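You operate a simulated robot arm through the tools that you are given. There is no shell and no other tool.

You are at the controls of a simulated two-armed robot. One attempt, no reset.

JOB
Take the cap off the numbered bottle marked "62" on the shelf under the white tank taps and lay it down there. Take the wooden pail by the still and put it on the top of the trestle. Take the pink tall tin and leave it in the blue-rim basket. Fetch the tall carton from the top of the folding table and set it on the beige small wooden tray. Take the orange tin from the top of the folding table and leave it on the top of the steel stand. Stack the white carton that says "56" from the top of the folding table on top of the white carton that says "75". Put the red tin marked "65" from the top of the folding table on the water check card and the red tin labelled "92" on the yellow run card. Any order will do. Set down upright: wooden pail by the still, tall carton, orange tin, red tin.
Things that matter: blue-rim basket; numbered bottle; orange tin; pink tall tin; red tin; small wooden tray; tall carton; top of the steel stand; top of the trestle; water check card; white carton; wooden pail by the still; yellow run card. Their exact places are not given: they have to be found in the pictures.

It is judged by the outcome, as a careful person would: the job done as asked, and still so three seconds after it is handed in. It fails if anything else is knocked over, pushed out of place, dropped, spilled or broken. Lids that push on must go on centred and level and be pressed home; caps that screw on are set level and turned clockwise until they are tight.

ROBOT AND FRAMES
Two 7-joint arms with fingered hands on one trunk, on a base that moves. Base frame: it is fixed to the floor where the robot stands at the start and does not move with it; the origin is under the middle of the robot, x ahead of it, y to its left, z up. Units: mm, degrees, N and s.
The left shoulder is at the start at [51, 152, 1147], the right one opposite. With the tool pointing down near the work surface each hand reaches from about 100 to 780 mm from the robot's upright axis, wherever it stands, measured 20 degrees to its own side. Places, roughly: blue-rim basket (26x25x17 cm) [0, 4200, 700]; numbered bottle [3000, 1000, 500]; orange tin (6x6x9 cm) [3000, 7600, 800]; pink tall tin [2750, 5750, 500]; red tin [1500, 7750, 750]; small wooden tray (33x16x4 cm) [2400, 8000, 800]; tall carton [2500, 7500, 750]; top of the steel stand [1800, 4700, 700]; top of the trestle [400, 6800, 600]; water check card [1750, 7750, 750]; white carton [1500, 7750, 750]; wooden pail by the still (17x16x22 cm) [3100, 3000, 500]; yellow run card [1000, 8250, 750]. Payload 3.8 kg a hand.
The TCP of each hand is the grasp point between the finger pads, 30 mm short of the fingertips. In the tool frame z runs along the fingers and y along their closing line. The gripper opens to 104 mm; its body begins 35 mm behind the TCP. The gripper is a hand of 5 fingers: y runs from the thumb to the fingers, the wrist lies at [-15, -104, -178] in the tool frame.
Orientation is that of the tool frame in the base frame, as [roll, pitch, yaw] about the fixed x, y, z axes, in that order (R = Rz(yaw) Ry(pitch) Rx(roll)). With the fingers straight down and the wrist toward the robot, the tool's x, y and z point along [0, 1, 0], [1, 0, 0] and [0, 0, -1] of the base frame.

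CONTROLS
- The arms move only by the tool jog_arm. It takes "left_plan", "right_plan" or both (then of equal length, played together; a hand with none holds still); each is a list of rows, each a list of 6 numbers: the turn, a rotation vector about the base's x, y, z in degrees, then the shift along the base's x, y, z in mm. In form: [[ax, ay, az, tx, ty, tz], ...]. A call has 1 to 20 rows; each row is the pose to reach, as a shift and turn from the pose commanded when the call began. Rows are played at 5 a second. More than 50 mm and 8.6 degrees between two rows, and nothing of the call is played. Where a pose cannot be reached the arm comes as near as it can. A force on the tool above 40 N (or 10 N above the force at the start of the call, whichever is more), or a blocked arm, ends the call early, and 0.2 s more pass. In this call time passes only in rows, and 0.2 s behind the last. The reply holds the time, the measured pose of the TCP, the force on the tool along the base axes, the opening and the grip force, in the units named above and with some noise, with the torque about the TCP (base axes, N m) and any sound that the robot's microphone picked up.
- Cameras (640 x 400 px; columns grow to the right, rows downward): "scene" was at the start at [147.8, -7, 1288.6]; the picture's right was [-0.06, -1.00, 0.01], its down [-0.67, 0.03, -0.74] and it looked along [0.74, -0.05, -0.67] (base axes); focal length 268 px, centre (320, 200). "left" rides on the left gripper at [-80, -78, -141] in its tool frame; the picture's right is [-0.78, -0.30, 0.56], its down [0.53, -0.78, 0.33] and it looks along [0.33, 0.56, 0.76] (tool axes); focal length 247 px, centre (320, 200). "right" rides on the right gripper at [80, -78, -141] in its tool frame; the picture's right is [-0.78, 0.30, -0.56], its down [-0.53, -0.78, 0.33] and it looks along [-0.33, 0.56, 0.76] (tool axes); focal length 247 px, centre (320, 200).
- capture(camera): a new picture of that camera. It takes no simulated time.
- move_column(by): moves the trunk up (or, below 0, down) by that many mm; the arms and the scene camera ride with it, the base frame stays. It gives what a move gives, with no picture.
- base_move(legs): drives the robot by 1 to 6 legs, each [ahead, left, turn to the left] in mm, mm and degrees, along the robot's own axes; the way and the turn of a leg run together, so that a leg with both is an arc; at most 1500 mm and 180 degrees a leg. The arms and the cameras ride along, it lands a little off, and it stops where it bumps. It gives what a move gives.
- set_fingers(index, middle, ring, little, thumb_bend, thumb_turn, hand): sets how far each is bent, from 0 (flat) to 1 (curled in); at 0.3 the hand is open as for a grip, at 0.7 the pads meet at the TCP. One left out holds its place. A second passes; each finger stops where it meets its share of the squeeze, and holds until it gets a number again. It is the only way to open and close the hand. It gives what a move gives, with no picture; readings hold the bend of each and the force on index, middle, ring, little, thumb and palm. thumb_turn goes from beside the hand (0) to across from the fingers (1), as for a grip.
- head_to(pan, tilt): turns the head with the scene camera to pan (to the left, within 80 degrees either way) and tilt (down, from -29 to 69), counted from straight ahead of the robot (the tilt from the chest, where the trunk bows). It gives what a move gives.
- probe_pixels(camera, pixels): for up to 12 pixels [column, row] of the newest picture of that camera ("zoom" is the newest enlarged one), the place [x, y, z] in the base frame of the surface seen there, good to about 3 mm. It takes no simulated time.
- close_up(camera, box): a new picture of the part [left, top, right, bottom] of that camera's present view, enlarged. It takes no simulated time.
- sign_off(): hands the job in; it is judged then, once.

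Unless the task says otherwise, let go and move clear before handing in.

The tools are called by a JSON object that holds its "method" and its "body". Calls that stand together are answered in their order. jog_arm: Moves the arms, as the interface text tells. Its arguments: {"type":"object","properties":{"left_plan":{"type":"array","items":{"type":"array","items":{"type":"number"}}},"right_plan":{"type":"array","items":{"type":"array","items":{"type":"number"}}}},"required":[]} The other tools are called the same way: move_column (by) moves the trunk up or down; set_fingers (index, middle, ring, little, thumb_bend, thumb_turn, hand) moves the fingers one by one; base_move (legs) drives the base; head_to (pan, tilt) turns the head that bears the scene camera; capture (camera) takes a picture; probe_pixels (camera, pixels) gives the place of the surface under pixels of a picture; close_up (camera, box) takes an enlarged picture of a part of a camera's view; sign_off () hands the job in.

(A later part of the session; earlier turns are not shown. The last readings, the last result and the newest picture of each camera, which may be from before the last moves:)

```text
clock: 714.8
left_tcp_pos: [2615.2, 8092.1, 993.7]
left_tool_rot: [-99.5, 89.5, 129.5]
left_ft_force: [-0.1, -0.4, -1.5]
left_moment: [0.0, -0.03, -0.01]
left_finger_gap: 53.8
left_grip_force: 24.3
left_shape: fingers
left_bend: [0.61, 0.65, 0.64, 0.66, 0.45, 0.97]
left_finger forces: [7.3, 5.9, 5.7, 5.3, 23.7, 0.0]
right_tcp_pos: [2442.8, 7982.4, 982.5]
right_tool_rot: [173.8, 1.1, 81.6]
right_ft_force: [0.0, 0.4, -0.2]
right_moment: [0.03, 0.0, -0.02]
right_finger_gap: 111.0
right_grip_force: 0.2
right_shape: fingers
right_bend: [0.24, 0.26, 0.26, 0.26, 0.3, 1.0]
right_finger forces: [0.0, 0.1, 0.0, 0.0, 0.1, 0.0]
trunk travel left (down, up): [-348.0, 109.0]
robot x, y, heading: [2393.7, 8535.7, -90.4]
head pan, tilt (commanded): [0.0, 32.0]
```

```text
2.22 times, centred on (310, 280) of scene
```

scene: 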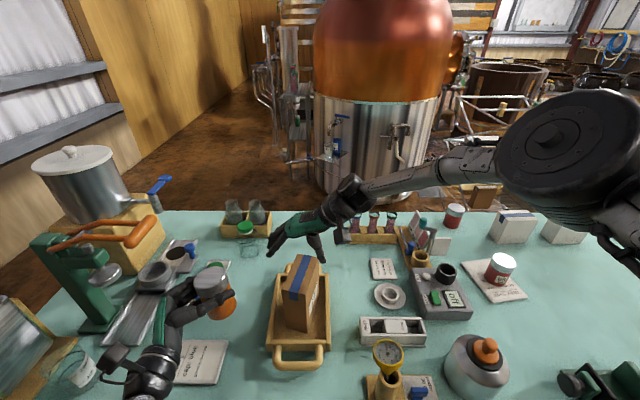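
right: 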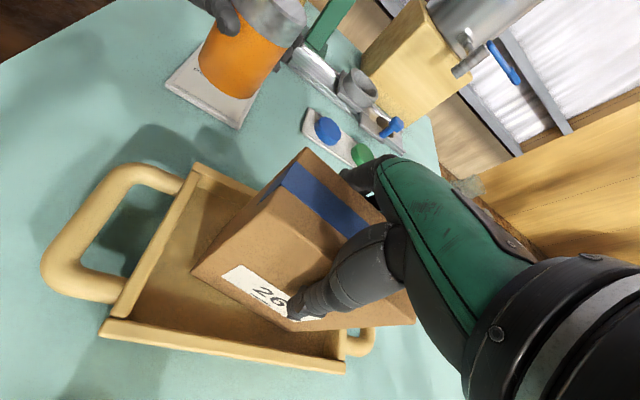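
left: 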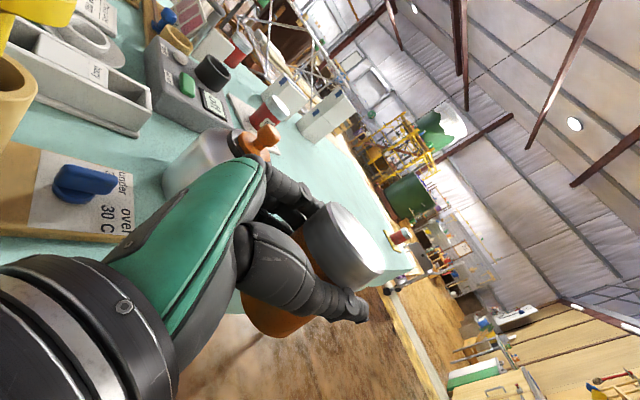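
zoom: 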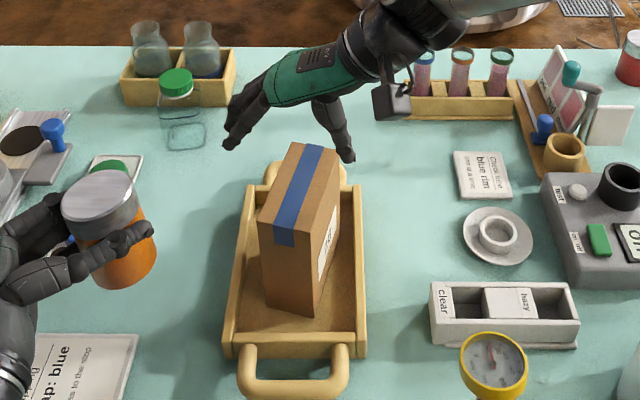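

The tall carton stands upright in the tray. Now the orange tin goes to the steel stand; I'll back off, restore the right hand, and take the north lane west.

{"method": "base_move", "body": {"legs": [[-255, 0, 0]]}}

{"method": "jog_arm", "body": {"right_plan": [[0, 0, -8, -10, 0, 0], [0, 0, -16, -20, 0, 0], [0, 0, -24, -30, 0, 0], [0, 0, -32, -40, 0, 0], [0, 0, -40, -55, 0, 0], [0, 0, -48, -70, 0, 0], [0, 0, -56, -85, 0, 0], [0, 0, -64, -100, 0, 0], [0, 0, -72, -115, 0, 0], [0, 0, -80, -130, 0, 0]]}}

{"method": "base_move", "body": {"legs": [[0, 0, -90]]}}

{"method": "head_to", "body": {"pan": 20, "tilt": 25}}

{"method": "capture", "body": {"camera": "scene"}}

```text
clock: 716.6
left_tcp_pos: [2620.2, 8349.8, 993.7]
left_tool_rot: [-118.7, 89.7, 111.1]
left_ft_force: [0.1, -0.8, -1.3]
left_moment: [0.01, -0.05, 0.01]
left_finger_gap: 53.8
left_grip_force: 23.3
left_shape: fingers
left_bend: [0.61, 0.65, 0.64, 0.66, 0.45, 0.97]
left_finger forces: [7.3, 5.8, 5.7, 5.3, 23.8, 0.0]
right_tcp_pos: [2449.2, 8238.1, 982.9]
right_tool_rot: [173.8, 1.0, 82.4]
right_ft_force: [0.1, 0.1, 0.0]
right_moment: [0.0, -0.01, 0.0]
right_finger_gap: 111.1
right_grip_force: 0.1
right_shape: fingers
right_bend: [0.24, 0.26, 0.26, 0.26, 0.3, 1.0]
right_finger forces: [0.0, 0.1, 0.0, 0.0, 0.0, 0.1]
trunk travel left (down, up): [-348.0, 109.0]
robot x, y, heading: [2393.8, 8789.8, -89.5]
head pan, tilt (commanded): [0.0, 32.0]
```

```text
clock: 718.8
left_tcp_pos: [2620.6, 8350.8, 994.7]
left_tool_rot: [-103.3, 89.6, 126.6]
left_ft_force: [0.3, 0.0, -1.1]
left_moment: [-0.02, -0.02, -0.02]
left_finger_gap: 53.6
left_grip_force: 23.6
left_shape: fingers
left_bend: [0.61, 0.65, 0.64, 0.66, 0.45, 0.97]
left_finger forces: [7.4, 5.8, 5.7, 5.3, 23.7, 0.1]
right_tcp_pos: [2319.9, 8241.4, 983.8]
right_tool_rot: [173.9, 1.2, 2.3]
right_ft_force: [-0.2, -0.1, 0.4]
right_moment: [-0.01, -0.01, 0.01]
right_finger_gap: 111.1
right_grip_force: 0.1
right_shape: fingers
right_bend: [0.24, 0.26, 0.26, 0.26, 0.3, 1.0]
right_finger forces: [0.0, 0.0, 0.1, 0.0, 0.0, 0.0]
right hand out of reach, approached as far as the arm can: row 4
trunk travel left (down, up): [-348.0, 109.0]
robot x, y, heading: [2393.1, 8790.9, -89.5]
head pan, tilt (commanded): [0.0, 32.0]
```

```text
clock: 723.1
left_tcp_pos: [1946.6, 8577.2, 994.8]
left_tool_rot: [-98.5, 89.6, 39.5]
left_ft_force: [-1.5, 0.3, -1.9]
left_moment: [-0.06, -0.01, 0.01]
left_finger_gap: 53.4
left_grip_force: 23.1
left_shape: fingers
left_bend: [0.61, 0.65, 0.64, 0.66, 0.45, 0.97]
left_finger forces: [7.2, 5.7, 5.4, 5.1, 23.0, 0.1]
right_tcp_pos: [1847.7, 8882.6, 984.2]
right_tool_rot: [173.8, 1.2, -89.5]
right_ft_force: [0.2, 0.2, 0.2]
right_moment: [-0.03, 0.03, 0.05]
right_finger_gap: 111.2
right_grip_force: 0.0
right_shape: fingers
right_bend: [0.24, 0.26, 0.26, 0.26, 0.3, 1.0]
right_finger forces: [0.1, 0.0, 0.0, 0.1, 0.0, 0.0]
trunk travel left (down, up): [-348.0, 109.0]
robot x, y, heading: [2394.5, 8792.0, 178.6]
head pan, tilt (commanded): [0.0, 32.0]
```

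```text
clock: 724.0
left_tcp_pos: [1947.7, 8577.6, 994.3]
left_tool_rot: [-100.0, 89.6, 38.0]
left_ft_force: [-0.3, -0.2, -1.9]
left_moment: [-0.01, 0.05, 0.02]
left_finger_gap: 53.2
left_grip_force: 23.0
left_shape: fingers
left_bend: [0.61, 0.65, 0.64, 0.66, 0.45, 0.97]
left_finger forces: [7.2, 5.7, 5.4, 5.0, 23.2, 0.0]
right_tcp_pos: [1847.5, 8882.1, 983.7]
right_tool_rot: [173.7, 1.2, -89.5]
right_ft_force: [-0.1, 0.5, 0.3]
right_moment: [-0.01, 0.01, 0.01]
right_finger_gap: 111.5
right_grip_force: 0.1
right_shape: fingers
right_bend: [0.24, 0.26, 0.26, 0.26, 0.3, 1.0]
right_finger forces: [0.1, 0.0, 0.1, 0.0, 0.0, 0.0]
trunk travel left (down, up): [-348.0, 109.0]
robot x, y, heading: [2391.0, 8790.4, 178.6]
head pan, tilt (commanded): [20.0, 25.0]
```

```text
taken
```

scene: 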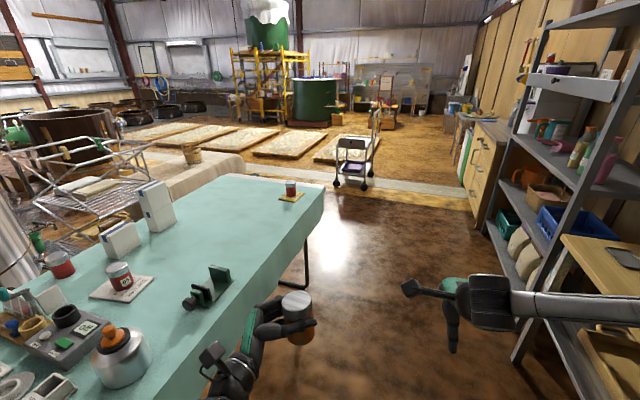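

Clear lane ahead. I'll drive west past the table end, then south past the trestle toward the steel stand.

{"method": "base_move", "body": {"legs": [[1200, 0, 1.4], [860, 0, 0], [0, 0, 90], [1100, 0, 0], [0, -930, 0], [1500, 0, 0]]}}

{"method": "capture", "body": {"camera": "scene"}}

```text
clock: 747.0
left_tcp_pos: [-367.5, 7294.2, 995.7]
left_tool_rot: [-137.4, 89.7, 88.4]
left_ft_force: [0.6, -1.1, -1.5]
left_moment: [0.01, 0.02, 0.04]
left_finger_gap: 52.6
left_grip_force: 23.3
left_shape: fingers
left_bend: [0.61, 0.65, 0.64, 0.66, 0.45, 0.97]
left_finger forces: [7.0, 5.7, 5.5, 5.0, 22.9, 0.0]
right_tcp_pos: [-674.0, 7204.5, 984.5]
right_tool_rot: [173.8, 1.0, -1.6]
right_ft_force: [0.7, -0.2, -0.2]
right_moment: [-0.02, -0.06, 0.01]
right_finger_gap: 111.4
right_grip_force: 0.1
right_shape: fingers
right_bend: [0.24, 0.26, 0.26, 0.26, 0.3, 1.0]
right_finger forces: [0.0, 0.0, 0.0, 0.0, 0.1, 0.0]
trunk travel left (down, up): [-348.0, 109.0]
robot x, y, heading: [-557.1, 7748.7, -93.4]
head pan, tilt (commanded): [20.0, 25.0]
stopped in leg 5: the robot was blocked; the commanded pose is now the measured one
```

```text
taken
```

scene: 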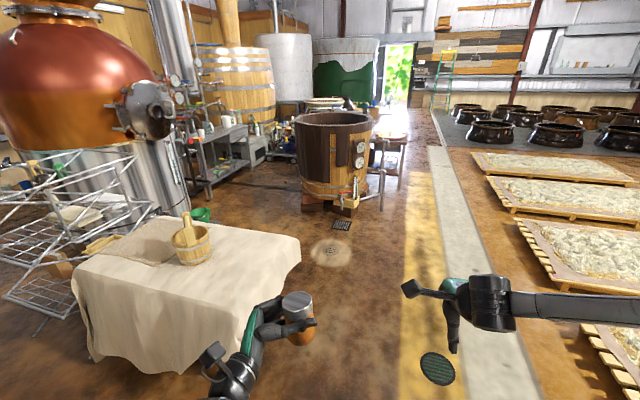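

I was blocked at [-557,7749], probably by the trolley on my right. I'll look.

{"method": "head_to", "body": {"pan": -78, "tilt": 40}}

{"method": "capture", "body": {"camera": "scene"}}

{"method": "probe_pixels", "body": {"camera": "scene", "pixels": [[400, 150], [450, 150], [500, 150], [550, 150], [420, 250], [480, 250], [350, 200], [560, 230]]}}

```text
clock: 748.8
left_tcp_pos: [-363.0, 7292.8, 995.4]
left_tool_rot: [-103.3, 89.6, 122.6]
left_ft_force: [-0.3, -0.1, -1.6]
left_moment: [0.01, -0.02, 0.0]
left_finger_gap: 52.6
left_grip_force: 23.1
left_shape: fingers
left_bend: [0.61, 0.65, 0.64, 0.66, 0.45, 0.97]
left_finger forces: [7.1, 5.8, 5.5, 5.0, 22.7, 0.0]
right_tcp_pos: [-671.2, 7204.6, 983.3]
right_tool_rot: [174.0, 1.3, -1.6]
right_ft_force: [-0.1, -0.3, -0.1]
right_moment: [-0.04, 0.0, 0.01]
right_finger_gap: 111.5
right_grip_force: 0.1
right_shape: fingers
right_bend: [0.24, 0.26, 0.26, 0.26, 0.3, 1.0]
right_finger forces: [0.1, 0.0, 0.0, 0.0, 0.0, 0.0]
trunk travel left (down, up): [-348.0, 109.0]
robot x, y, heading: [-561.3, 7743.3, -93.4]
head pan, tilt (commanded): [-78.0, 40.0]
```

```text
taken
```

scene: 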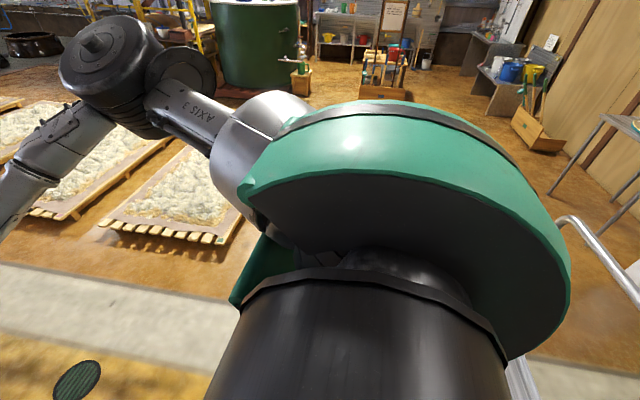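

```text
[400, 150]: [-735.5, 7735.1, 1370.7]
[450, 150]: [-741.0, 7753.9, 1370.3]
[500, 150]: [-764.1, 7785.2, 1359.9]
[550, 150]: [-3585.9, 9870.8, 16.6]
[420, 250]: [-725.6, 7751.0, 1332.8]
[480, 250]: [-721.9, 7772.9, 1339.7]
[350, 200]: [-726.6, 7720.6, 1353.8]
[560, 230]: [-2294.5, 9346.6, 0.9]
```

The trolley's frame is just behind my right side. I'll move straight forward away from it, then continue around the trestle.

{"method": "base_move", "body": {"legs": [[350, 20, 3.4], [600, -60, 0], [900, 0, 0]]}}

{"method": "head_to", "body": {"pan": 40, "tilt": 20}}

{"method": "capture", "body": {"camera": "scene"}}

```text
clock: 758.4
left_tcp_pos: [-421.0, 5434.3, 995.0]
left_tool_rot: [-106.8, 89.6, 121.1]
left_ft_force: [0.3, 0.2, -0.3]
left_moment: [0.01, -0.06, 0.02]
left_finger_gap: 52.4
left_grip_force: 22.7
left_shape: fingers
left_bend: [0.61, 0.65, 0.64, 0.66, 0.45, 0.97]
left_finger forces: [6.9, 5.9, 5.4, 5.0, 22.8, 0.0]
right_tcp_pos: [-724.5, 5334.1, 984.3]
right_tool_rot: [173.8, 1.1, 0.5]
right_ft_force: [0.3, -0.3, -0.3]
right_moment: [0.02, -0.02, 0.0]
right_finger_gap: 111.4
right_grip_force: 0.2
right_shape: fingers
right_bend: [0.24, 0.26, 0.26, 0.26, 0.3, 1.0]
right_finger forces: [0.0, 0.1, 0.0, 0.0, 0.1, 0.0]
trunk travel left (down, up): [-348.0, 109.0]
robot x, y, heading: [-634.1, 5882.7, -91.5]
head pan, tilt (commanded): [-78.0, 40.0]
```

```text
clock: 760.4
left_tcp_pos: [-419.6, 5433.3, 994.8]
left_tool_rot: [-102.1, 89.6, 125.8]
left_ft_force: [0.6, 0.5, -1.4]
left_moment: [-0.02, -0.01, 0.0]
left_finger_gap: 52.5
left_grip_force: 23.1
left_shape: fingers
left_bend: [0.61, 0.65, 0.64, 0.66, 0.45, 0.97]
left_finger forces: [7.1, 5.8, 5.4, 5.0, 22.9, 0.0]
right_tcp_pos: [-724.4, 5333.8, 985.1]
right_tool_rot: [173.9, 1.2, 0.4]
right_ft_force: [-0.4, -0.5, 0.0]
right_moment: [0.01, -0.02, -0.01]
right_finger_gap: 111.5
right_grip_force: 0.1
right_shape: fingers
right_bend: [0.24, 0.26, 0.26, 0.26, 0.3, 1.0]
right_finger forces: [0.1, 0.0, 0.0, 0.0, 0.1, 0.1]
trunk travel left (down, up): [-348.0, 109.0]
robot x, y, heading: [-630.7, 5879.0, -91.3]
head pan, tilt (commanded): [40.0, 20.0]
```

```text
taken
```

scene: 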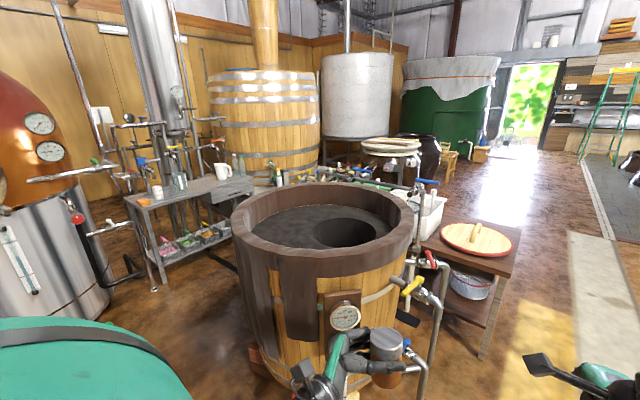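

The steel table/stand is at (195,205) beyond the vat. I'll zoom and probe it.

{"method": "close_up", "body": {"camera": "scene", "box": [90, 120, 280, 300]}}

{"method": "probe_pixels", "body": {"camera": "scene", "pixels": [[130, 205], [160, 205], [200, 195], [235, 190], [155, 285], [215, 175], [175, 200], [240, 240], [180, 245], [205, 280], [230, 300], [100, 215]]}}

```text
2.22 times, centred on (185, 210) of scene
```

zoom: 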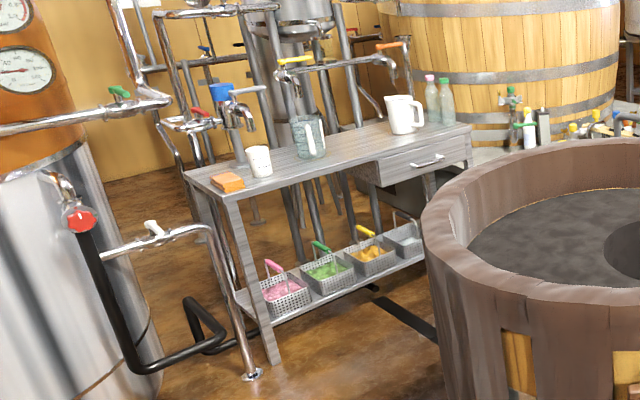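

```text
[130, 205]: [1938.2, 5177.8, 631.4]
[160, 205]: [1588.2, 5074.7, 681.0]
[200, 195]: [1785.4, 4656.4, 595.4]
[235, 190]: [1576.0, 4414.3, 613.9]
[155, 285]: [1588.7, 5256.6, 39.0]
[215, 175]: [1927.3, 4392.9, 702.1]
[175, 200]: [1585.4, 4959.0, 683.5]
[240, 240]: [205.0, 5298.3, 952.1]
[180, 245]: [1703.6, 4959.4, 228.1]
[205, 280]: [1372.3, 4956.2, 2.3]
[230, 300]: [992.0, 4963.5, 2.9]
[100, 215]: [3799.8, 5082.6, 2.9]
```

The stand's top is at z≈700 with its front edge at x≈1580, y 4350–5200; there's a free spot near the front edge around y≈4800. I'll tuck the right hand back and drive round the vat's north side.

{"method": "probe_pixels", "body": {"camera": "zoom", "pixels": [[250, 374], [150, 365], [222, 330], [272, 355], [345, 165], [300, 180], [370, 155], [258, 170], [228, 185], [405, 120], [440, 110], [420, 150]]}}

{"method": "jog_arm", "body": {"right_plan": [[0, 0, 0, -25, 30, 0], [0, 0, 0, -50, 60, 0], [0, 0, 0, -75, 90, 0], [0, 0, 0, -100, 120, 0], [0, 0, 0, -120, 150, 0]]}}

{"method": "base_move", "body": {"legs": [[0, 0, 91.3], [1480, 0, 0]]}}

{"method": "head_to", "body": {"pan": -25, "tilt": 25}}

{"method": "capture", "body": {"camera": "scene"}}

```text
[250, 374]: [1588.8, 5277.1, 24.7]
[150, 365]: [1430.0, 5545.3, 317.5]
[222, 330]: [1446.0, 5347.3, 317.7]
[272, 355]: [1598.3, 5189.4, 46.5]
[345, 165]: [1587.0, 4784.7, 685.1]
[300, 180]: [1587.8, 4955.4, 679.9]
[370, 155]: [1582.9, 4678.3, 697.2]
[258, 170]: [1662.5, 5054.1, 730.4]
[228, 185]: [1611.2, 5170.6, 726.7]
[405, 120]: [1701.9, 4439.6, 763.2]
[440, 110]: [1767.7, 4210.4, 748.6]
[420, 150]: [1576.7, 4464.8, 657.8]
```

```text
clock: 761.6
left_tcp_pos: [-421.6, 5433.5, 995.7]
left_tool_rot: [-82.5, 89.7, 145.4]
left_ft_force: [0.0, 0.0, -1.6]
left_moment: [-0.02, -0.06, 0.02]
left_finger_gap: 52.8
left_grip_force: 22.9
left_shape: fingers
left_bend: [0.61, 0.65, 0.64, 0.66, 0.45, 0.97]
left_finger forces: [7.1, 5.8, 5.4, 5.0, 22.8, 0.0]
right_tcp_pos: [-844.4, 5485.8, 984.8]
right_tool_rot: [173.7, 1.1, 0.4]
right_ft_force: [-0.6, -0.2, 0.7]
right_moment: [-0.06, 0.01, 0.03]
right_finger_gap: 111.5
right_grip_force: 0.0
right_shape: fingers
right_bend: [0.24, 0.26, 0.26, 0.26, 0.3, 1.0]
right_finger forces: [0.0, 0.1, 0.1, 0.0, 0.0, 0.0]
trunk travel left (down, up): [-348.0, 109.0]
robot x, y, heading: [-632.6, 5879.6, -91.6]
head pan, tilt (commanded): [40.0, 20.0]
```

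```text
clock: 771.8
left_tcp_pos: [1134.3, 6241.1, 995.4]
left_tool_rot: [-94.8, 89.7, -130.1]
left_ft_force: [0.4, 0.1, -1.3]
left_moment: [0.03, -0.01, 0.0]
left_finger_gap: 52.1
left_grip_force: 23.0
left_shape: fingers
left_bend: [0.61, 0.65, 0.64, 0.66, 0.45, 0.97]
left_finger forces: [6.9, 5.8, 5.3, 5.0, 22.3, 0.1]
right_tcp_pos: [1130.5, 5816.3, 988.1]
right_tool_rot: [173.7, 1.0, 97.5]
right_ft_force: [-18.7, -3.4, 13.2]
right_moment: [-0.03, -0.73, -0.34]
right_finger_gap: 111.4
right_grip_force: 11.4
right_shape: fingers
right_bend: [0.24, 0.35, 0.26, 0.26, 0.3, 1.0]
right_finger forces: [0.0, 22.2, 0.0, 0.1, 0.0, 0.0]
trunk travel left (down, up): [-348.0, 109.0]
robot x, y, heading: [717.7, 5977.0, 5.1]
head pan, tilt (commanded): [40.0, 20.0]
stopped in leg 2: the force on the tool passed its limit at 45 N (the readings are from after the stop); the commanded pose is now the measured one
```

```text
clock: 773.2
left_tcp_pos: [1133.4, 6240.8, 997.4]
left_tool_rot: [-64.5, 89.6, -99.7]
left_ft_force: [-0.2, 0.5, -1.9]
left_moment: [0.08, 0.02, -0.02]
left_finger_gap: 52.1
left_grip_force: 22.7
left_shape: fingers
left_bend: [0.61, 0.65, 0.64, 0.66, 0.45, 0.97]
left_finger forces: [6.9, 5.8, 5.3, 5.0, 22.5, 0.0]
right_tcp_pos: [1130.7, 5815.0, 988.9]
right_tool_rot: [173.6, 1.0, 97.4]
right_ft_force: [-17.5, -2.5, 11.8]
right_moment: [-0.01, -0.66, -0.22]
right_finger_gap: 111.4
right_grip_force: 11.0
right_shape: fingers
right_bend: [0.24, 0.35, 0.26, 0.26, 0.3, 1.0]
right_finger forces: [0.0, 21.0, 0.0, 0.1, 0.0, 0.1]
trunk travel left (down, up): [-348.0, 109.0]
robot x, y, heading: [718.6, 5979.5, 5.1]
head pan, tilt (commanded): [-25.0, 25.0]
```

```text
taken
```

scene: 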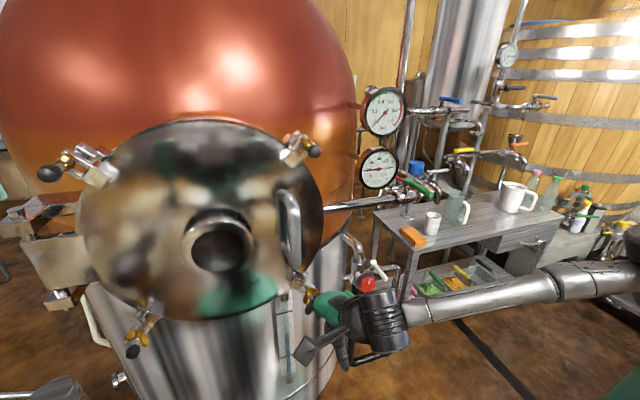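

The right hand touched the still's door fitting (it reaches x≈1180). I'll back away at once, turn to face south, and pass between still and vat.

{"method": "base_move", "body": {"legs": [[-160, 0, 0], [0, 0, -95]]}}

{"method": "head_to", "body": {"pan": 20, "tilt": 25}}

{"method": "capture", "body": {"camera": "scene"}}

```text
clock: 778.6
left_tcp_pos: [779.5, 5520.1, 994.1]
left_tool_rot: [-111.0, 89.6, 118.3]
left_ft_force: [1.8, -0.2, -1.7]
left_moment: [0.02, -0.02, 0.01]
left_finger_gap: 51.7
left_grip_force: 22.3
left_shape: fingers
left_bend: [0.61, 0.65, 0.64, 0.66, 0.46, 0.97]
left_finger forces: [6.7, 5.6, 5.1, 4.8, 22.0, 0.0]
right_tcp_pos: [356.9, 5561.8, 985.9]
right_tool_rot: [173.6, 1.0, 1.9]
right_ft_force: [-0.9, 0.9, 0.7]
right_moment: [-0.01, -0.02, 0.01]
right_finger_gap: 111.2
right_grip_force: 0.1
right_shape: fingers
right_bend: [0.24, 0.26, 0.26, 0.26, 0.3, 1.0]
right_finger forces: [0.0, 0.0, 0.0, 0.0, 0.0, 0.1]
trunk travel left (down, up): [-348.0, 109.0]
robot x, y, heading: [560.1, 5963.3, -90.1]
head pan, tilt (commanded): [-25.0, 25.0]
```

```text
clock: 779.8
left_tcp_pos: [780.7, 5520.9, 994.0]
left_tool_rot: [-103.8, 89.7, 125.4]
left_ft_force: [-0.3, 1.1, -0.7]
left_moment: [0.01, -0.03, -0.01]
left_finger_gap: 51.7
left_grip_force: 22.4
left_shape: fingers
left_bend: [0.61, 0.65, 0.64, 0.66, 0.46, 0.97]
left_finger forces: [6.7, 5.7, 5.2, 4.8, 21.8, 0.0]
right_tcp_pos: [358.4, 5562.7, 987.1]
right_tool_rot: [173.7, 1.0, 1.9]
right_ft_force: [-0.5, -0.3, 0.3]
right_moment: [0.0, 0.0, -0.01]
right_finger_gap: 111.3
right_grip_force: 0.2
right_shape: fingers
right_bend: [0.24, 0.26, 0.26, 0.26, 0.3, 1.0]
right_finger forces: [0.1, 0.1, 0.0, 0.0, 0.0, 0.0]
trunk travel left (down, up): [-348.0, 109.0]
robot x, y, heading: [561.7, 5961.3, -90.1]
head pan, tilt (commanded): [20.0, 25.0]
```

```text
taken
```

scene: 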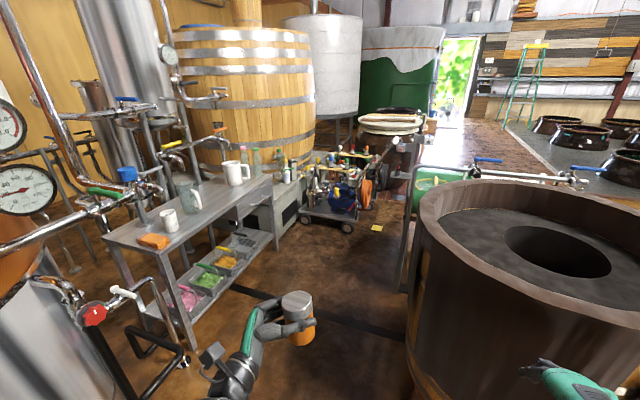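

I'll firm up the grip on the tin, and raise and bring in the right hand so it clears the vat's rim, then drive south between vat and stand.

{"method": "set_fingers", "body": {"hand": "left", "index": 0.74, "middle": 0.74, "ring": 0.74, "little": 0.74, "thumb_bend": 0.73}}

{"method": "jog_arm", "body": {"right_plan": [[0, 0, 0, 20, 0, 25], [0, 0, 0, 40, 0, 50], [0, 0, 0, 60, 0, 75], [0, 0, 0, 80, 0, 100], [0, 0, 0, 100, 0, 115]]}}

{"method": "base_move", "body": {"legs": [[450, 70, 0], [920, 110, 0]]}}

{"method": "head_to", "body": {"pan": 60, "tilt": 25}}

{"method": "capture", "body": {"camera": "scene"}}

```text
clock: 780.8
left_tcp_pos: [780.4, 5518.8, 994.7]
left_tool_rot: [-110.0, 89.5, 119.2]
left_ft_force: [-0.4, 0.5, -1.6]
left_moment: [-0.03, -0.03, 0.02]
left_finger_gap: 52.5
left_grip_force: 30.8
left_shape: fingers
left_bend: [0.61, 0.66, 0.71, 0.72, 0.42, 0.95]
left_finger forces: [8.5, 7.4, 7.9, 8.0, 30.8, 0.1]
right_tcp_pos: [357.8, 5562.2, 987.8]
right_tool_rot: [173.7, 1.0, 2.0]
right_ft_force: [0.5, 0.4, 0.0]
right_moment: [-0.02, 0.03, -0.02]
right_finger_gap: 111.3
right_grip_force: 0.1
right_shape: fingers
right_bend: [0.24, 0.26, 0.26, 0.26, 0.3, 1.0]
right_finger forces: [0.1, 0.1, 0.1, 0.0, 0.0, 0.1]
trunk travel left (down, up): [-348.0, 109.0]
robot x, y, heading: [556.3, 5961.8, -90.1]
head pan, tilt (commanded): [20.0, 25.0]
```

```text
clock: 782.0
left_tcp_pos: [781.9, 5520.6, 994.3]
left_tool_rot: [-107.5, 89.5, 121.7]
left_ft_force: [0.0, 0.0, -1.5]
left_moment: [0.02, -0.07, -0.01]
left_finger_gap: 52.3
left_grip_force: 31.0
left_shape: fingers
left_bend: [0.61, 0.66, 0.71, 0.72, 0.42, 0.95]
left_finger forces: [8.4, 7.5, 7.9, 8.0, 31.0, 0.0]
right_tcp_pos: [460.4, 5563.3, 1100.8]
right_tool_rot: [173.8, 1.1, 1.9]
right_ft_force: [0.8, -0.7, -0.3]
right_moment: [-0.02, -0.02, 0.0]
right_finger_gap: 111.3
right_grip_force: 0.1
right_shape: fingers
right_bend: [0.24, 0.26, 0.26, 0.26, 0.3, 1.0]
right_finger forces: [0.1, 0.0, 0.0, 0.1, 0.0, 0.0]
trunk travel left (down, up): [-348.0, 109.0]
robot x, y, heading: [560.5, 5963.4, -90.3]
head pan, tilt (commanded): [20.0, 25.0]
```

```text
clock: 786.0
left_tcp_pos: [822.7, 4976.7, 994.2]
left_tool_rot: [-105.5, 89.6, 119.5]
left_ft_force: [-0.3, -0.3, -1.6]
left_moment: [-0.02, 0.01, -0.02]
left_finger_gap: 52.1
left_grip_force: 31.2
left_shape: fingers
left_bend: [0.61, 0.66, 0.71, 0.72, 0.42, 0.95]
left_finger forces: [8.6, 7.4, 7.8, 7.9, 30.9, 0.0]
right_tcp_pos: [507.1, 5045.5, 1103.0]
right_tool_rot: [173.7, 1.0, -2.1]
right_ft_force: [0.6, 0.6, 0.1]
right_moment: [-0.01, 0.01, 0.02]
right_finger_gap: 111.2
right_grip_force: 0.1
right_shape: fingers
right_bend: [0.24, 0.26, 0.26, 0.26, 0.3, 1.0]
right_finger forces: [0.0, 0.0, 0.0, 0.0, 0.1, 0.0]
trunk travel left (down, up): [-348.0, 109.0]
robot x, y, heading: [635.4, 5434.6, -94.4]
head pan, tilt (commanded): [20.0, 25.0]
stopped in leg 2: the robot was blocked; the commanded pose is now the measured one
```

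```text
clock: 787.0
left_tcp_pos: [825.1, 4975.1, 993.1]
left_tool_rot: [-117.4, 89.4, 107.6]
left_ft_force: [0.0, 0.4, -1.1]
left_moment: [-0.02, -0.04, 0.01]
left_finger_gap: 52.4
left_grip_force: 31.2
left_shape: fingers
left_bend: [0.61, 0.66, 0.71, 0.72, 0.42, 0.95]
left_finger forces: [8.5, 7.4, 7.7, 8.0, 30.9, 0.1]
right_tcp_pos: [506.4, 5043.0, 1101.8]
right_tool_rot: [173.6, 1.0, -2.2]
right_ft_force: [0.3, 0.4, 0.0]
right_moment: [0.01, 0.02, 0.01]
right_finger_gap: 111.3
right_grip_force: 0.0
right_shape: fingers
right_bend: [0.24, 0.26, 0.26, 0.26, 0.3, 1.0]
right_finger forces: [0.0, 0.1, 0.1, 0.1, 0.0, 0.1]
trunk travel left (down, up): [-348.0, 109.0]
robot x, y, heading: [633.7, 5433.7, -94.4]
head pan, tilt (commanded): [60.0, 25.0]
```

```text
taken
```

scene: 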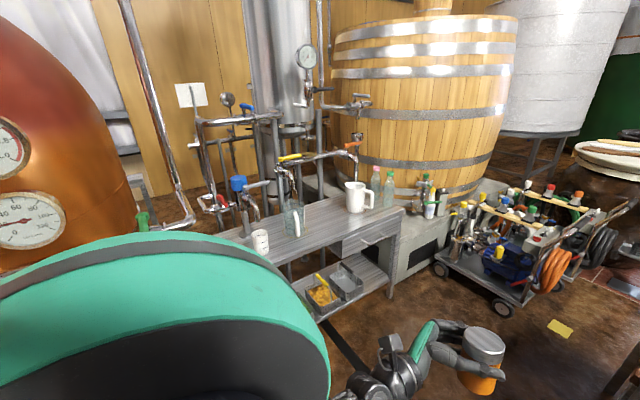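

My right side touched the vat's base. I'll back off slightly, shift 160 mm east, straighten and continue.

{"method": "base_move", "body": {"legs": [[-40, 0, 4.4], [0, 170, 0], [830, 20, 0]]}}

{"method": "head_to", "body": {"pan": 60, "tilt": 25}}

{"method": "capture", "body": {"camera": "scene"}}

```text
clock: 793.2
left_tcp_pos: [1053.3, 4164.5, 993.4]
left_tool_rot: [-103.6, 89.6, 125.4]
left_ft_force: [1.2, 0.6, -1.2]
left_moment: [-0.03, -0.04, -0.01]
left_finger_gap: 52.1
left_grip_force: 31.2
left_shape: fingers
left_bend: [0.61, 0.66, 0.71, 0.72, 0.42, 0.95]
left_finger forces: [8.6, 7.4, 7.7, 7.7, 30.8, 0.1]
right_tcp_pos: [730.2, 4212.5, 1102.5]
right_tool_rot: [173.6, 0.9, 1.7]
right_ft_force: [0.1, 0.1, -0.3]
right_moment: [-0.03, 0.01, 0.02]
right_finger_gap: 111.3
right_grip_force: 0.0
right_shape: fingers
right_bend: [0.24, 0.26, 0.26, 0.26, 0.3, 1.0]
right_finger forces: [0.1, 0.1, 0.0, 0.0, 0.1, 0.0]
trunk travel left (down, up): [-348.0, 109.0]
robot x, y, heading: [830.5, 4608.6, -90.6]
head pan, tilt (commanded): [60.0, 25.0]
```

```text
clock: 793.8
left_tcp_pos: [1052.1, 4165.8, 993.9]
left_tool_rot: [-91.9, 89.5, 137.0]
left_ft_force: [-0.4, 0.6, -2.4]
left_moment: [0.02, -0.01, 0.04]
left_finger_gap: 52.4
left_grip_force: 30.5
left_shape: fingers
left_bend: [0.61, 0.66, 0.71, 0.72, 0.42, 0.95]
left_finger forces: [8.5, 7.4, 7.7, 7.7, 30.7, 0.1]
right_tcp_pos: [730.6, 4211.6, 1101.7]
right_tool_rot: [173.7, 1.1, 1.8]
right_ft_force: [-0.3, 0.4, 0.6]
right_moment: [0.02, 0.0, 0.03]
right_finger_gap: 111.1
right_grip_force: 0.1
right_shape: fingers
right_bend: [0.24, 0.26, 0.26, 0.26, 0.3, 1.0]
right_finger forces: [0.1, 0.0, 0.1, 0.0, 0.0, 0.1]
trunk travel left (down, up): [-348.0, 109.0]
robot x, y, heading: [833.1, 4606.6, -90.5]
head pan, tilt (commanded): [60.0, 25.0]
```

```text
taken
```

scene: 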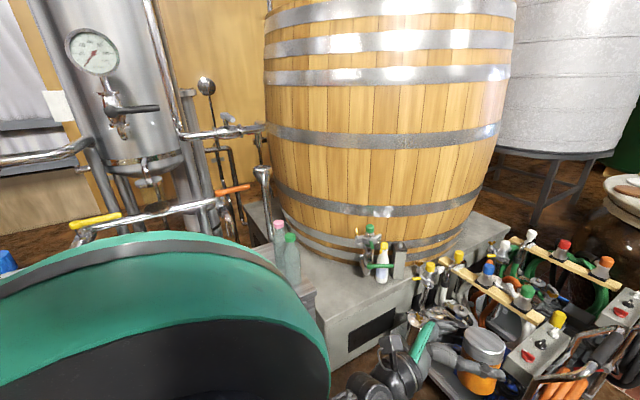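

Now beside the stand. I'll turn left to face it (east).

{"method": "base_move", "body": {"legs": [[0, 0, 90.5]]}}

{"method": "head_to", "body": {"pan": 5, "tilt": 32}}

{"method": "capture", "body": {"camera": "scene"}}

```text
clock: 798.1
left_tcp_pos: [1271.2, 4836.2, 993.7]
left_tool_rot: [-109.5, 89.5, -149.5]
left_ft_force: [-0.3, 0.0, -1.8]
left_moment: [0.03, 0.0, 0.01]
left_finger_gap: 52.0
left_grip_force: 30.0
left_shape: fingers
left_bend: [0.62, 0.66, 0.71, 0.72, 0.42, 0.95]
left_finger forces: [8.1, 7.0, 7.8, 7.5, 29.4, 0.0]
right_tcp_pos: [1230.6, 4513.8, 1101.6]
right_tool_rot: [173.7, 0.9, 92.7]
right_ft_force: [0.2, 0.2, -0.5]
right_moment: [-0.01, 0.03, 0.0]
right_finger_gap: 111.2
right_grip_force: 0.0
right_shape: fingers
right_bend: [0.24, 0.26, 0.26, 0.26, 0.3, 1.0]
right_finger forces: [0.0, 0.0, 0.1, 0.0, 0.0, 0.0]
trunk travel left (down, up): [-348.0, 109.0]
robot x, y, heading: [830.6, 4607.9, 0.7]
head pan, tilt (commanded): [60.0, 25.0]
```

```text
clock: 799.3
left_tcp_pos: [1271.2, 4836.1, 993.8]
left_tool_rot: [-100.2, 89.6, -140.2]
left_ft_force: [0.1, 0.6, -1.6]
left_moment: [0.04, -0.02, 0.02]
left_finger_gap: 51.8
left_grip_force: 30.2
left_shape: fingers
left_bend: [0.62, 0.66, 0.71, 0.72, 0.42, 0.95]
left_finger forces: [8.1, 7.0, 7.8, 7.4, 29.5, 0.0]
right_tcp_pos: [1231.7, 4513.7, 1102.3]
right_tool_rot: [173.7, 1.0, 92.8]
right_ft_force: [-0.5, 0.1, 0.2]
right_moment: [0.04, -0.02, 0.03]
right_finger_gap: 111.6
right_grip_force: 0.0
right_shape: fingers
right_bend: [0.24, 0.26, 0.26, 0.26, 0.3, 1.0]
right_finger forces: [0.1, 0.0, 0.0, 0.0, 0.0, 0.0]
trunk travel left (down, up): [-348.0, 109.0]
robot x, y, heading: [833.4, 4609.5, 0.9]
head pan, tilt (commanded): [5.0, 32.0]
```

```text
taken
```

scene: 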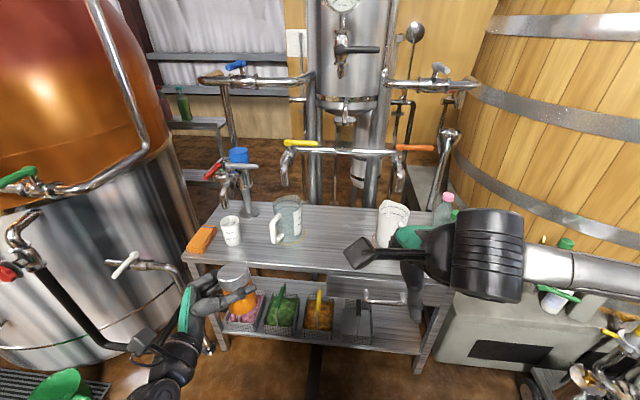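

The stand's top is clear along the front between the glass jug and the white jug. I'll probe the free spot.

{"method": "probe_pixels", "body": {"camera": "scene", "pixels": [[310, 255], [330, 250], [350, 255], [330, 265], [330, 275], [285, 240], [275, 240], [385, 240], [300, 235], [340, 230], [232, 245], [260, 265]]}}

{"method": "close_up", "body": {"camera": "scene", "box": [180, 180, 440, 310]}}

```text
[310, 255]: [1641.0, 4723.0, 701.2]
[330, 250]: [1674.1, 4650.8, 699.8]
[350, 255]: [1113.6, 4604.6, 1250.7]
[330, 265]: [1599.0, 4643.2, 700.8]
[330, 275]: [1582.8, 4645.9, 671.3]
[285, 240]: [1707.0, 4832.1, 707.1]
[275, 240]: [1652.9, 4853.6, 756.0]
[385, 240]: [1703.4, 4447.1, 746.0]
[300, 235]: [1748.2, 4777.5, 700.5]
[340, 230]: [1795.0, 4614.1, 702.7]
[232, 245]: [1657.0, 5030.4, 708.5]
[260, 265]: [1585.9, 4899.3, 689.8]
```

```text
2.46 times, centred on (310, 245) of scene
```

zoom: 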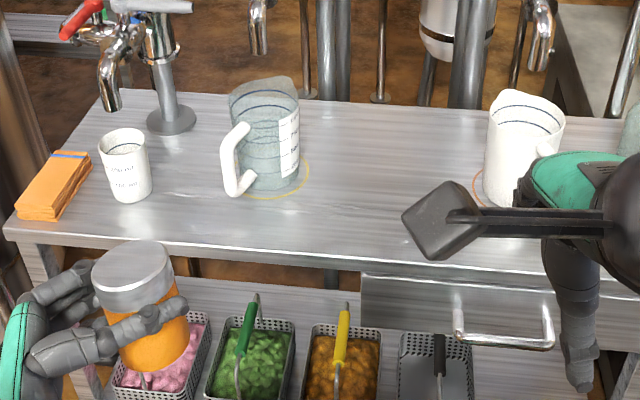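

The area around [1665,4670] is free. I'll move the right hand out of the way and drive up so the tin is over that spot.

{"method": "jog_arm", "body": {"right_plan": [[0, 0, 0, -12, -20, 0], [0, 0, 0, -25, -40, 0], [0, 0, 0, -38, -60, 0], [0, 0, 0, -50, -85, 0]]}}

{"method": "base_move", "body": {"legs": [[327, -165, -0.8]]}}

{"method": "capture", "body": {"camera": "scene"}}

{"method": "capture", "body": {"camera": "left"}}

```text
clock: 800.3
left_tcp_pos: [1270.2, 4834.4, 994.8]
left_tool_rot: [-100.6, 89.7, -140.7]
left_ft_force: [0.1, -1.2, -1.0]
left_moment: [0.03, -0.01, 0.0]
left_finger_gap: 52.0
left_grip_force: 29.9
left_shape: fingers
left_bend: [0.62, 0.66, 0.71, 0.72, 0.42, 0.95]
left_finger forces: [8.2, 7.0, 7.9, 7.4, 29.5, 0.0]
right_tcp_pos: [1225.1, 4431.7, 1104.2]
right_tool_rot: [173.6, 1.0, 92.8]
right_ft_force: [-1.0, -0.4, 0.2]
right_moment: [0.0, -0.02, 0.0]
right_finger_gap: 111.5
right_grip_force: 0.2
right_shape: fingers
right_bend: [0.24, 0.26, 0.26, 0.26, 0.3, 1.0]
right_finger forces: [0.1, 0.0, 0.0, 0.0, 0.1, 0.0]
right hand out of reach, approached as far as the arm can: row 2, 3, 4
trunk travel left (down, up): [-348.0, 109.0]
robot x, y, heading: [829.0, 4608.9, 0.7]
head pan, tilt (commanded): [5.0, 32.0]
```

```text
clock: 802.6
left_tcp_pos: [1599.9, 4662.5, 994.1]
left_tool_rot: [-99.8, 89.6, -140.7]
left_ft_force: [0.4, 0.3, -0.1]
left_moment: [0.02, -0.01, 0.02]
left_finger_gap: 52.0
left_grip_force: 29.4
left_shape: fingers
left_bend: [0.62, 0.66, 0.71, 0.72, 0.42, 0.95]
left_finger forces: [8.1, 7.1, 7.7, 7.4, 29.5, 0.0]
right_tcp_pos: [1547.0, 4259.1, 1103.1]
right_tool_rot: [173.7, 1.0, 91.8]
right_ft_force: [-0.2, 0.1, -0.4]
right_moment: [-0.01, -0.03, -0.02]
right_finger_gap: 111.5
right_grip_force: 0.0
right_shape: fingers
right_bend: [0.24, 0.26, 0.26, 0.26, 0.3, 1.0]
right_finger forces: [0.0, 0.0, 0.0, 0.0, 0.0, 0.0]
trunk travel left (down, up): [-348.0, 109.0]
robot x, y, heading: [1159.3, 4439.8, -0.2]
head pan, tilt (commanded): [5.0, 32.0]
```

```text
taken
```

scene: 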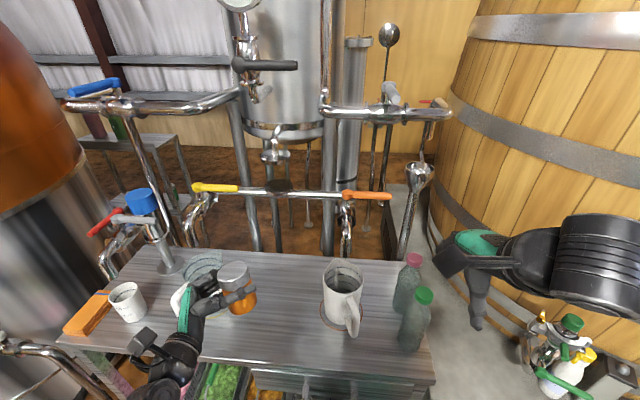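

```text
taken
```

left: 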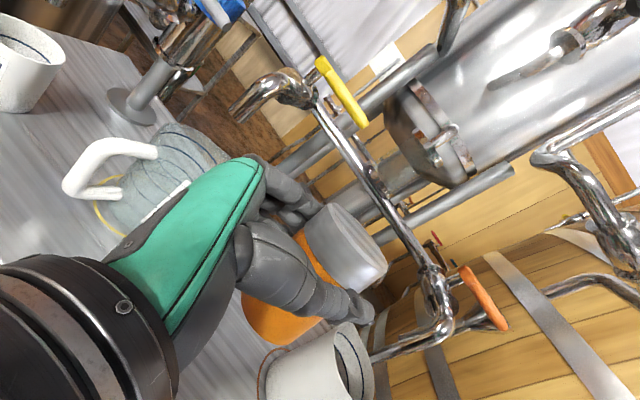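

The tin is over the stand. I'll check the bottles near my right hand before lowering.

{"method": "probe_pixels", "body": {"camera": "scene", "pixels": [[412, 330], [408, 290], [425, 295], [413, 260], [343, 300], [270, 330], [290, 300], [300, 340], [250, 350], [432, 370]]}}

```text
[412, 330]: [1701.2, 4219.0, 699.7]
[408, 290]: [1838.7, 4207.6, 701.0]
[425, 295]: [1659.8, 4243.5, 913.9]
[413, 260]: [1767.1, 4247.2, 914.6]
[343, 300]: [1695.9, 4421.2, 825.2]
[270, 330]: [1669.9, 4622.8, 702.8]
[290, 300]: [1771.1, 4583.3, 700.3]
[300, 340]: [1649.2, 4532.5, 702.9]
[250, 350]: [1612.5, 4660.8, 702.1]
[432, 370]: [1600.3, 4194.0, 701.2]
```

A bottle (top z 914) stands close to my right hand, so I'll lower the trunk only 100 mm and do the rest with the left arm.

{"method": "move_column", "body": {"by": -100}}

{"method": "jog_arm", "body": {"left_plan": [[0, 0, 0, 20, 2, -15], [0, 0, 0, 40, 4, -35], [0, 0, 0, 62, 5, -60], [0, 0, 0, 62, 5, -90], [0, 0, 0, 62, 5, -115]]}}

{"method": "capture", "body": {"camera": "scene"}}

{"method": "close_up", "body": {"camera": "scene", "box": [100, 170, 380, 380]}}

```text
clock: 804.0
left_tcp_pos: [1600.0, 4660.6, 895.0]
left_tool_rot: [-104.5, 89.6, -145.4]
left_ft_force: [0.9, -1.0, -1.7]
left_moment: [0.03, 0.03, 0.01]
left_finger_gap: 51.8
left_grip_force: 29.4
left_shape: fingers
left_bend: [0.62, 0.66, 0.71, 0.72, 0.42, 0.95]
left_finger forces: [8.1, 7.0, 7.8, 7.5, 29.6, 0.0]
right_tcp_pos: [1556.8, 4259.5, 972.0]
right_tool_rot: [178.3, 0.8, 91.9]
right_ft_force: [-1.2, 0.1, -1.3]
right_moment: [-0.01, 0.01, 0.0]
right_finger_gap: 111.3
right_grip_force: 0.0
right_shape: fingers
right_bend: [0.24, 0.26, 0.26, 0.26, 0.3, 1.0]
right_finger forces: [0.1, 0.0, 0.1, 0.0, 0.0, 0.0]
trunk travel left (down, up): [-248.0, 209.0]
robot x, y, heading: [1159.7, 4439.5, -0.3]
head pan, tilt (commanded): [5.0, 32.0]
```

```text
clock: 805.2
left_tcp_pos: [1662.5, 4666.2, 779.1]
left_tool_rot: [-111.3, 89.6, -152.3]
left_ft_force: [-0.4, -0.1, -2.0]
left_moment: [0.01, 0.01, -0.01]
left_finger_gap: 51.9
left_grip_force: 29.5
left_shape: fingers
left_bend: [0.62, 0.66, 0.71, 0.72, 0.42, 0.95]
left_finger forces: [8.1, 7.0, 7.8, 7.4, 29.6, 0.0]
right_tcp_pos: [1558.1, 4258.4, 970.8]
right_tool_rot: [178.4, 0.8, 91.9]
right_ft_force: [0.8, 0.4, -1.0]
right_moment: [0.01, 0.01, 0.0]
right_finger_gap: 111.5
right_grip_force: 0.2
right_shape: fingers
right_bend: [0.24, 0.26, 0.26, 0.26, 0.3, 1.0]
right_finger forces: [0.0, 0.0, 0.0, 0.0, 0.0, 0.0]
trunk travel left (down, up): [-248.0, 209.0]
robot x, y, heading: [1154.9, 4442.2, -0.3]
head pan, tilt (commanded): [5.0, 32.0]
```

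```text
taken
```

scene: 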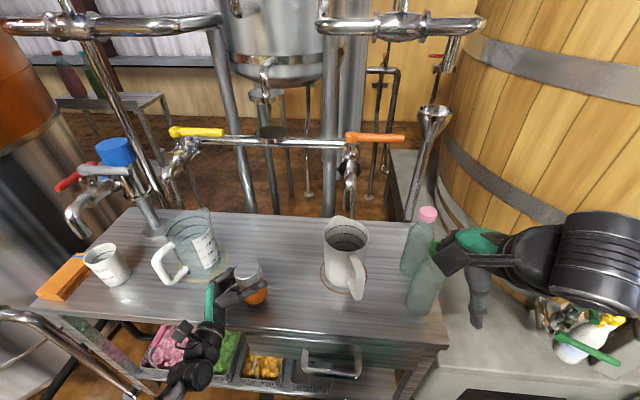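

```text
1.90 times, centred on (240, 275) of scene
```

zoom: 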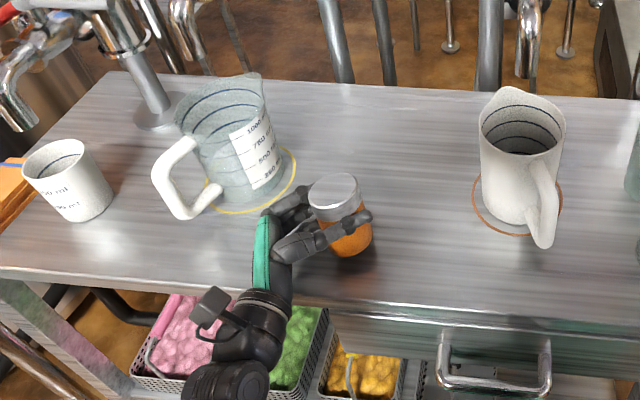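

The tin is ~20 mm above the surface at the free spot. I'll lower it gently to contact.

{"method": "jog_arm", "body": {"left_plan": [[0, 0, 0, 0, 0, -8], [0, 0, 0, 0, 0, -14], [0, 0, 0, 0, 0, -18], [0, 0, 0, 0, 0, -20], [0, 0, 0, 0, 0, -22]]}}

{"method": "close_up", "body": {"camera": "scene", "box": [180, 230, 310, 330]}}

```text
clock: 806.4
left_tcp_pos: [1662.3, 4666.3, 760.8]
left_tool_rot: [-23.0, 89.9, -64.0]
left_ft_force: [0.2, -0.8, 10.9]
left_moment: [-0.08, -0.19, -0.03]
left_finger_gap: 52.1
left_grip_force: 29.3
left_shape: fingers
left_bend: [0.71, 0.66, 0.71, 0.73, 0.42, 0.94]
left_finger forces: [7.3, 6.6, 7.8, 7.2, 30.0, 0.0]
right_tcp_pos: [1555.6, 4257.9, 971.1]
right_tool_rot: [178.3, 0.8, 91.9]
right_ft_force: [0.1, -0.5, -0.1]
right_moment: [0.0, 0.0, -0.03]
right_finger_gap: 111.1
right_grip_force: 0.0
right_shape: fingers
right_bend: [0.24, 0.26, 0.26, 0.26, 0.3, 1.0]
right_finger forces: [0.1, 0.0, 0.0, 0.0, 0.0, 0.0]
trunk travel left (down, up): [-248.0, 209.0]
robot x, y, heading: [1155.9, 4439.7, -0.5]
head pan, tilt (commanded): [5.0, 32.0]
```

```text
4.00 times, centred on (245, 280) of scene
```

zoom: 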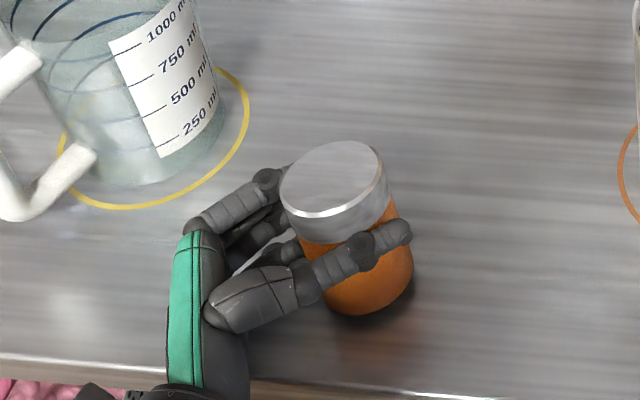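

Contact (11 N). I'll open the fingers gradually so it settles upright.

{"method": "set_fingers", "body": {"hand": "left", "index": 0.5, "middle": 0.52, "ring": 0.52, "little": 0.52, "thumb_bend": 0.46}}

{"method": "close_up", "body": {"camera": "scene", "box": [180, 230, 310, 330]}}

{"method": "set_fingers", "body": {"hand": "left", "index": 0.38, "middle": 0.38, "ring": 0.38, "little": 0.38, "thumb_bend": 0.36}}

{"method": "close_up", "body": {"camera": "scene", "box": [180, 230, 310, 330]}}

```text
clock: 807.4
left_tcp_pos: [1660.2, 4666.1, 755.8]
left_tool_rot: [-117.0, 89.5, -158.1]
left_ft_force: [-0.9, 0.0, 0.0]
left_moment: [0.03, 0.04, 0.03]
left_finger_gap: 59.1
left_grip_force: 1.3
left_shape: fingers
left_bend: [0.5, 0.52, 0.52, 0.52, 0.44, 1.0]
left_finger forces: [0.0, 0.1, 0.4, 0.6, 1.6, 0.3]
right_tcp_pos: [1556.5, 4259.3, 971.0]
right_tool_rot: [178.3, 0.8, 91.9]
right_ft_force: [0.0, -0.2, -1.1]
right_moment: [0.0, 0.02, 0.0]
right_finger_gap: 111.2
right_grip_force: 0.0
right_shape: fingers
right_bend: [0.24, 0.26, 0.26, 0.26, 0.3, 1.0]
right_finger forces: [0.0, 0.0, 0.1, 0.1, 0.1, 0.1]
trunk travel left (down, up): [-248.0, 209.0]
robot x, y, heading: [1153.6, 4440.2, -0.3]
head pan, tilt (commanded): [5.0, 32.0]
```

```text
4.00 times, centred on (245, 280) of scene
```

zoom: 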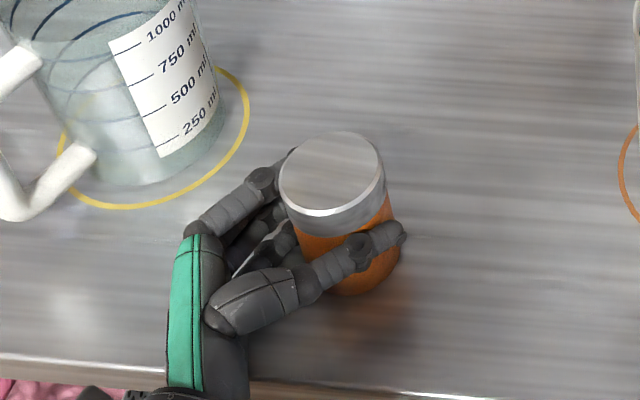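

```text
clock: 808.4
left_tcp_pos: [1661.7, 4665.8, 756.5]
left_tool_rot: [-100.8, 89.7, -141.7]
left_ft_force: [0.1, -0.4, 0.2]
left_moment: [0.0, -0.01, 0.04]
left_finger_gap: 85.0
left_grip_force: 0.4
left_shape: fingers
left_bend: [0.38, 0.38, 0.38, 0.38, 0.36, 1.0]
left_finger forces: [0.0, 0.0, 0.0, 0.0, 0.0, 0.2]
right_tcp_pos: [1557.6, 4258.6, 970.9]
right_tool_rot: [178.3, 0.9, 91.8]
right_ft_force: [0.2, 0.1, -0.4]
right_moment: [0.0, -0.04, -0.06]
right_finger_gap: 111.2
right_grip_force: 0.1
right_shape: fingers
right_bend: [0.24, 0.26, 0.26, 0.26, 0.3, 1.0]
right_finger forces: [0.0, 0.0, 0.0, 0.1, 0.1, 0.0]
trunk travel left (down, up): [-248.0, 209.0]
robot x, y, heading: [1158.6, 4440.3, -0.1]
head pan, tilt (commanded): [5.0, 32.0]
```

```text
4.00 times, centred on (245, 280) of scene
```

zoom: 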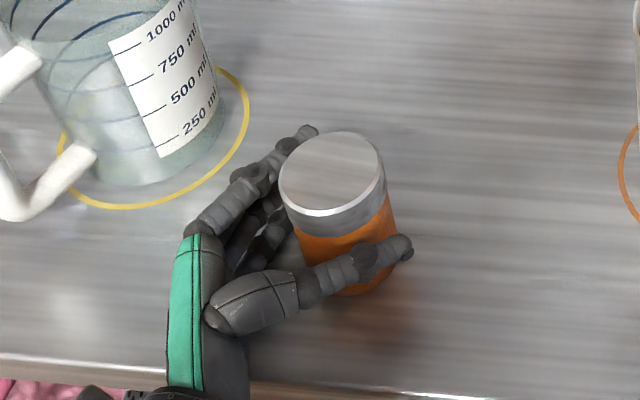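

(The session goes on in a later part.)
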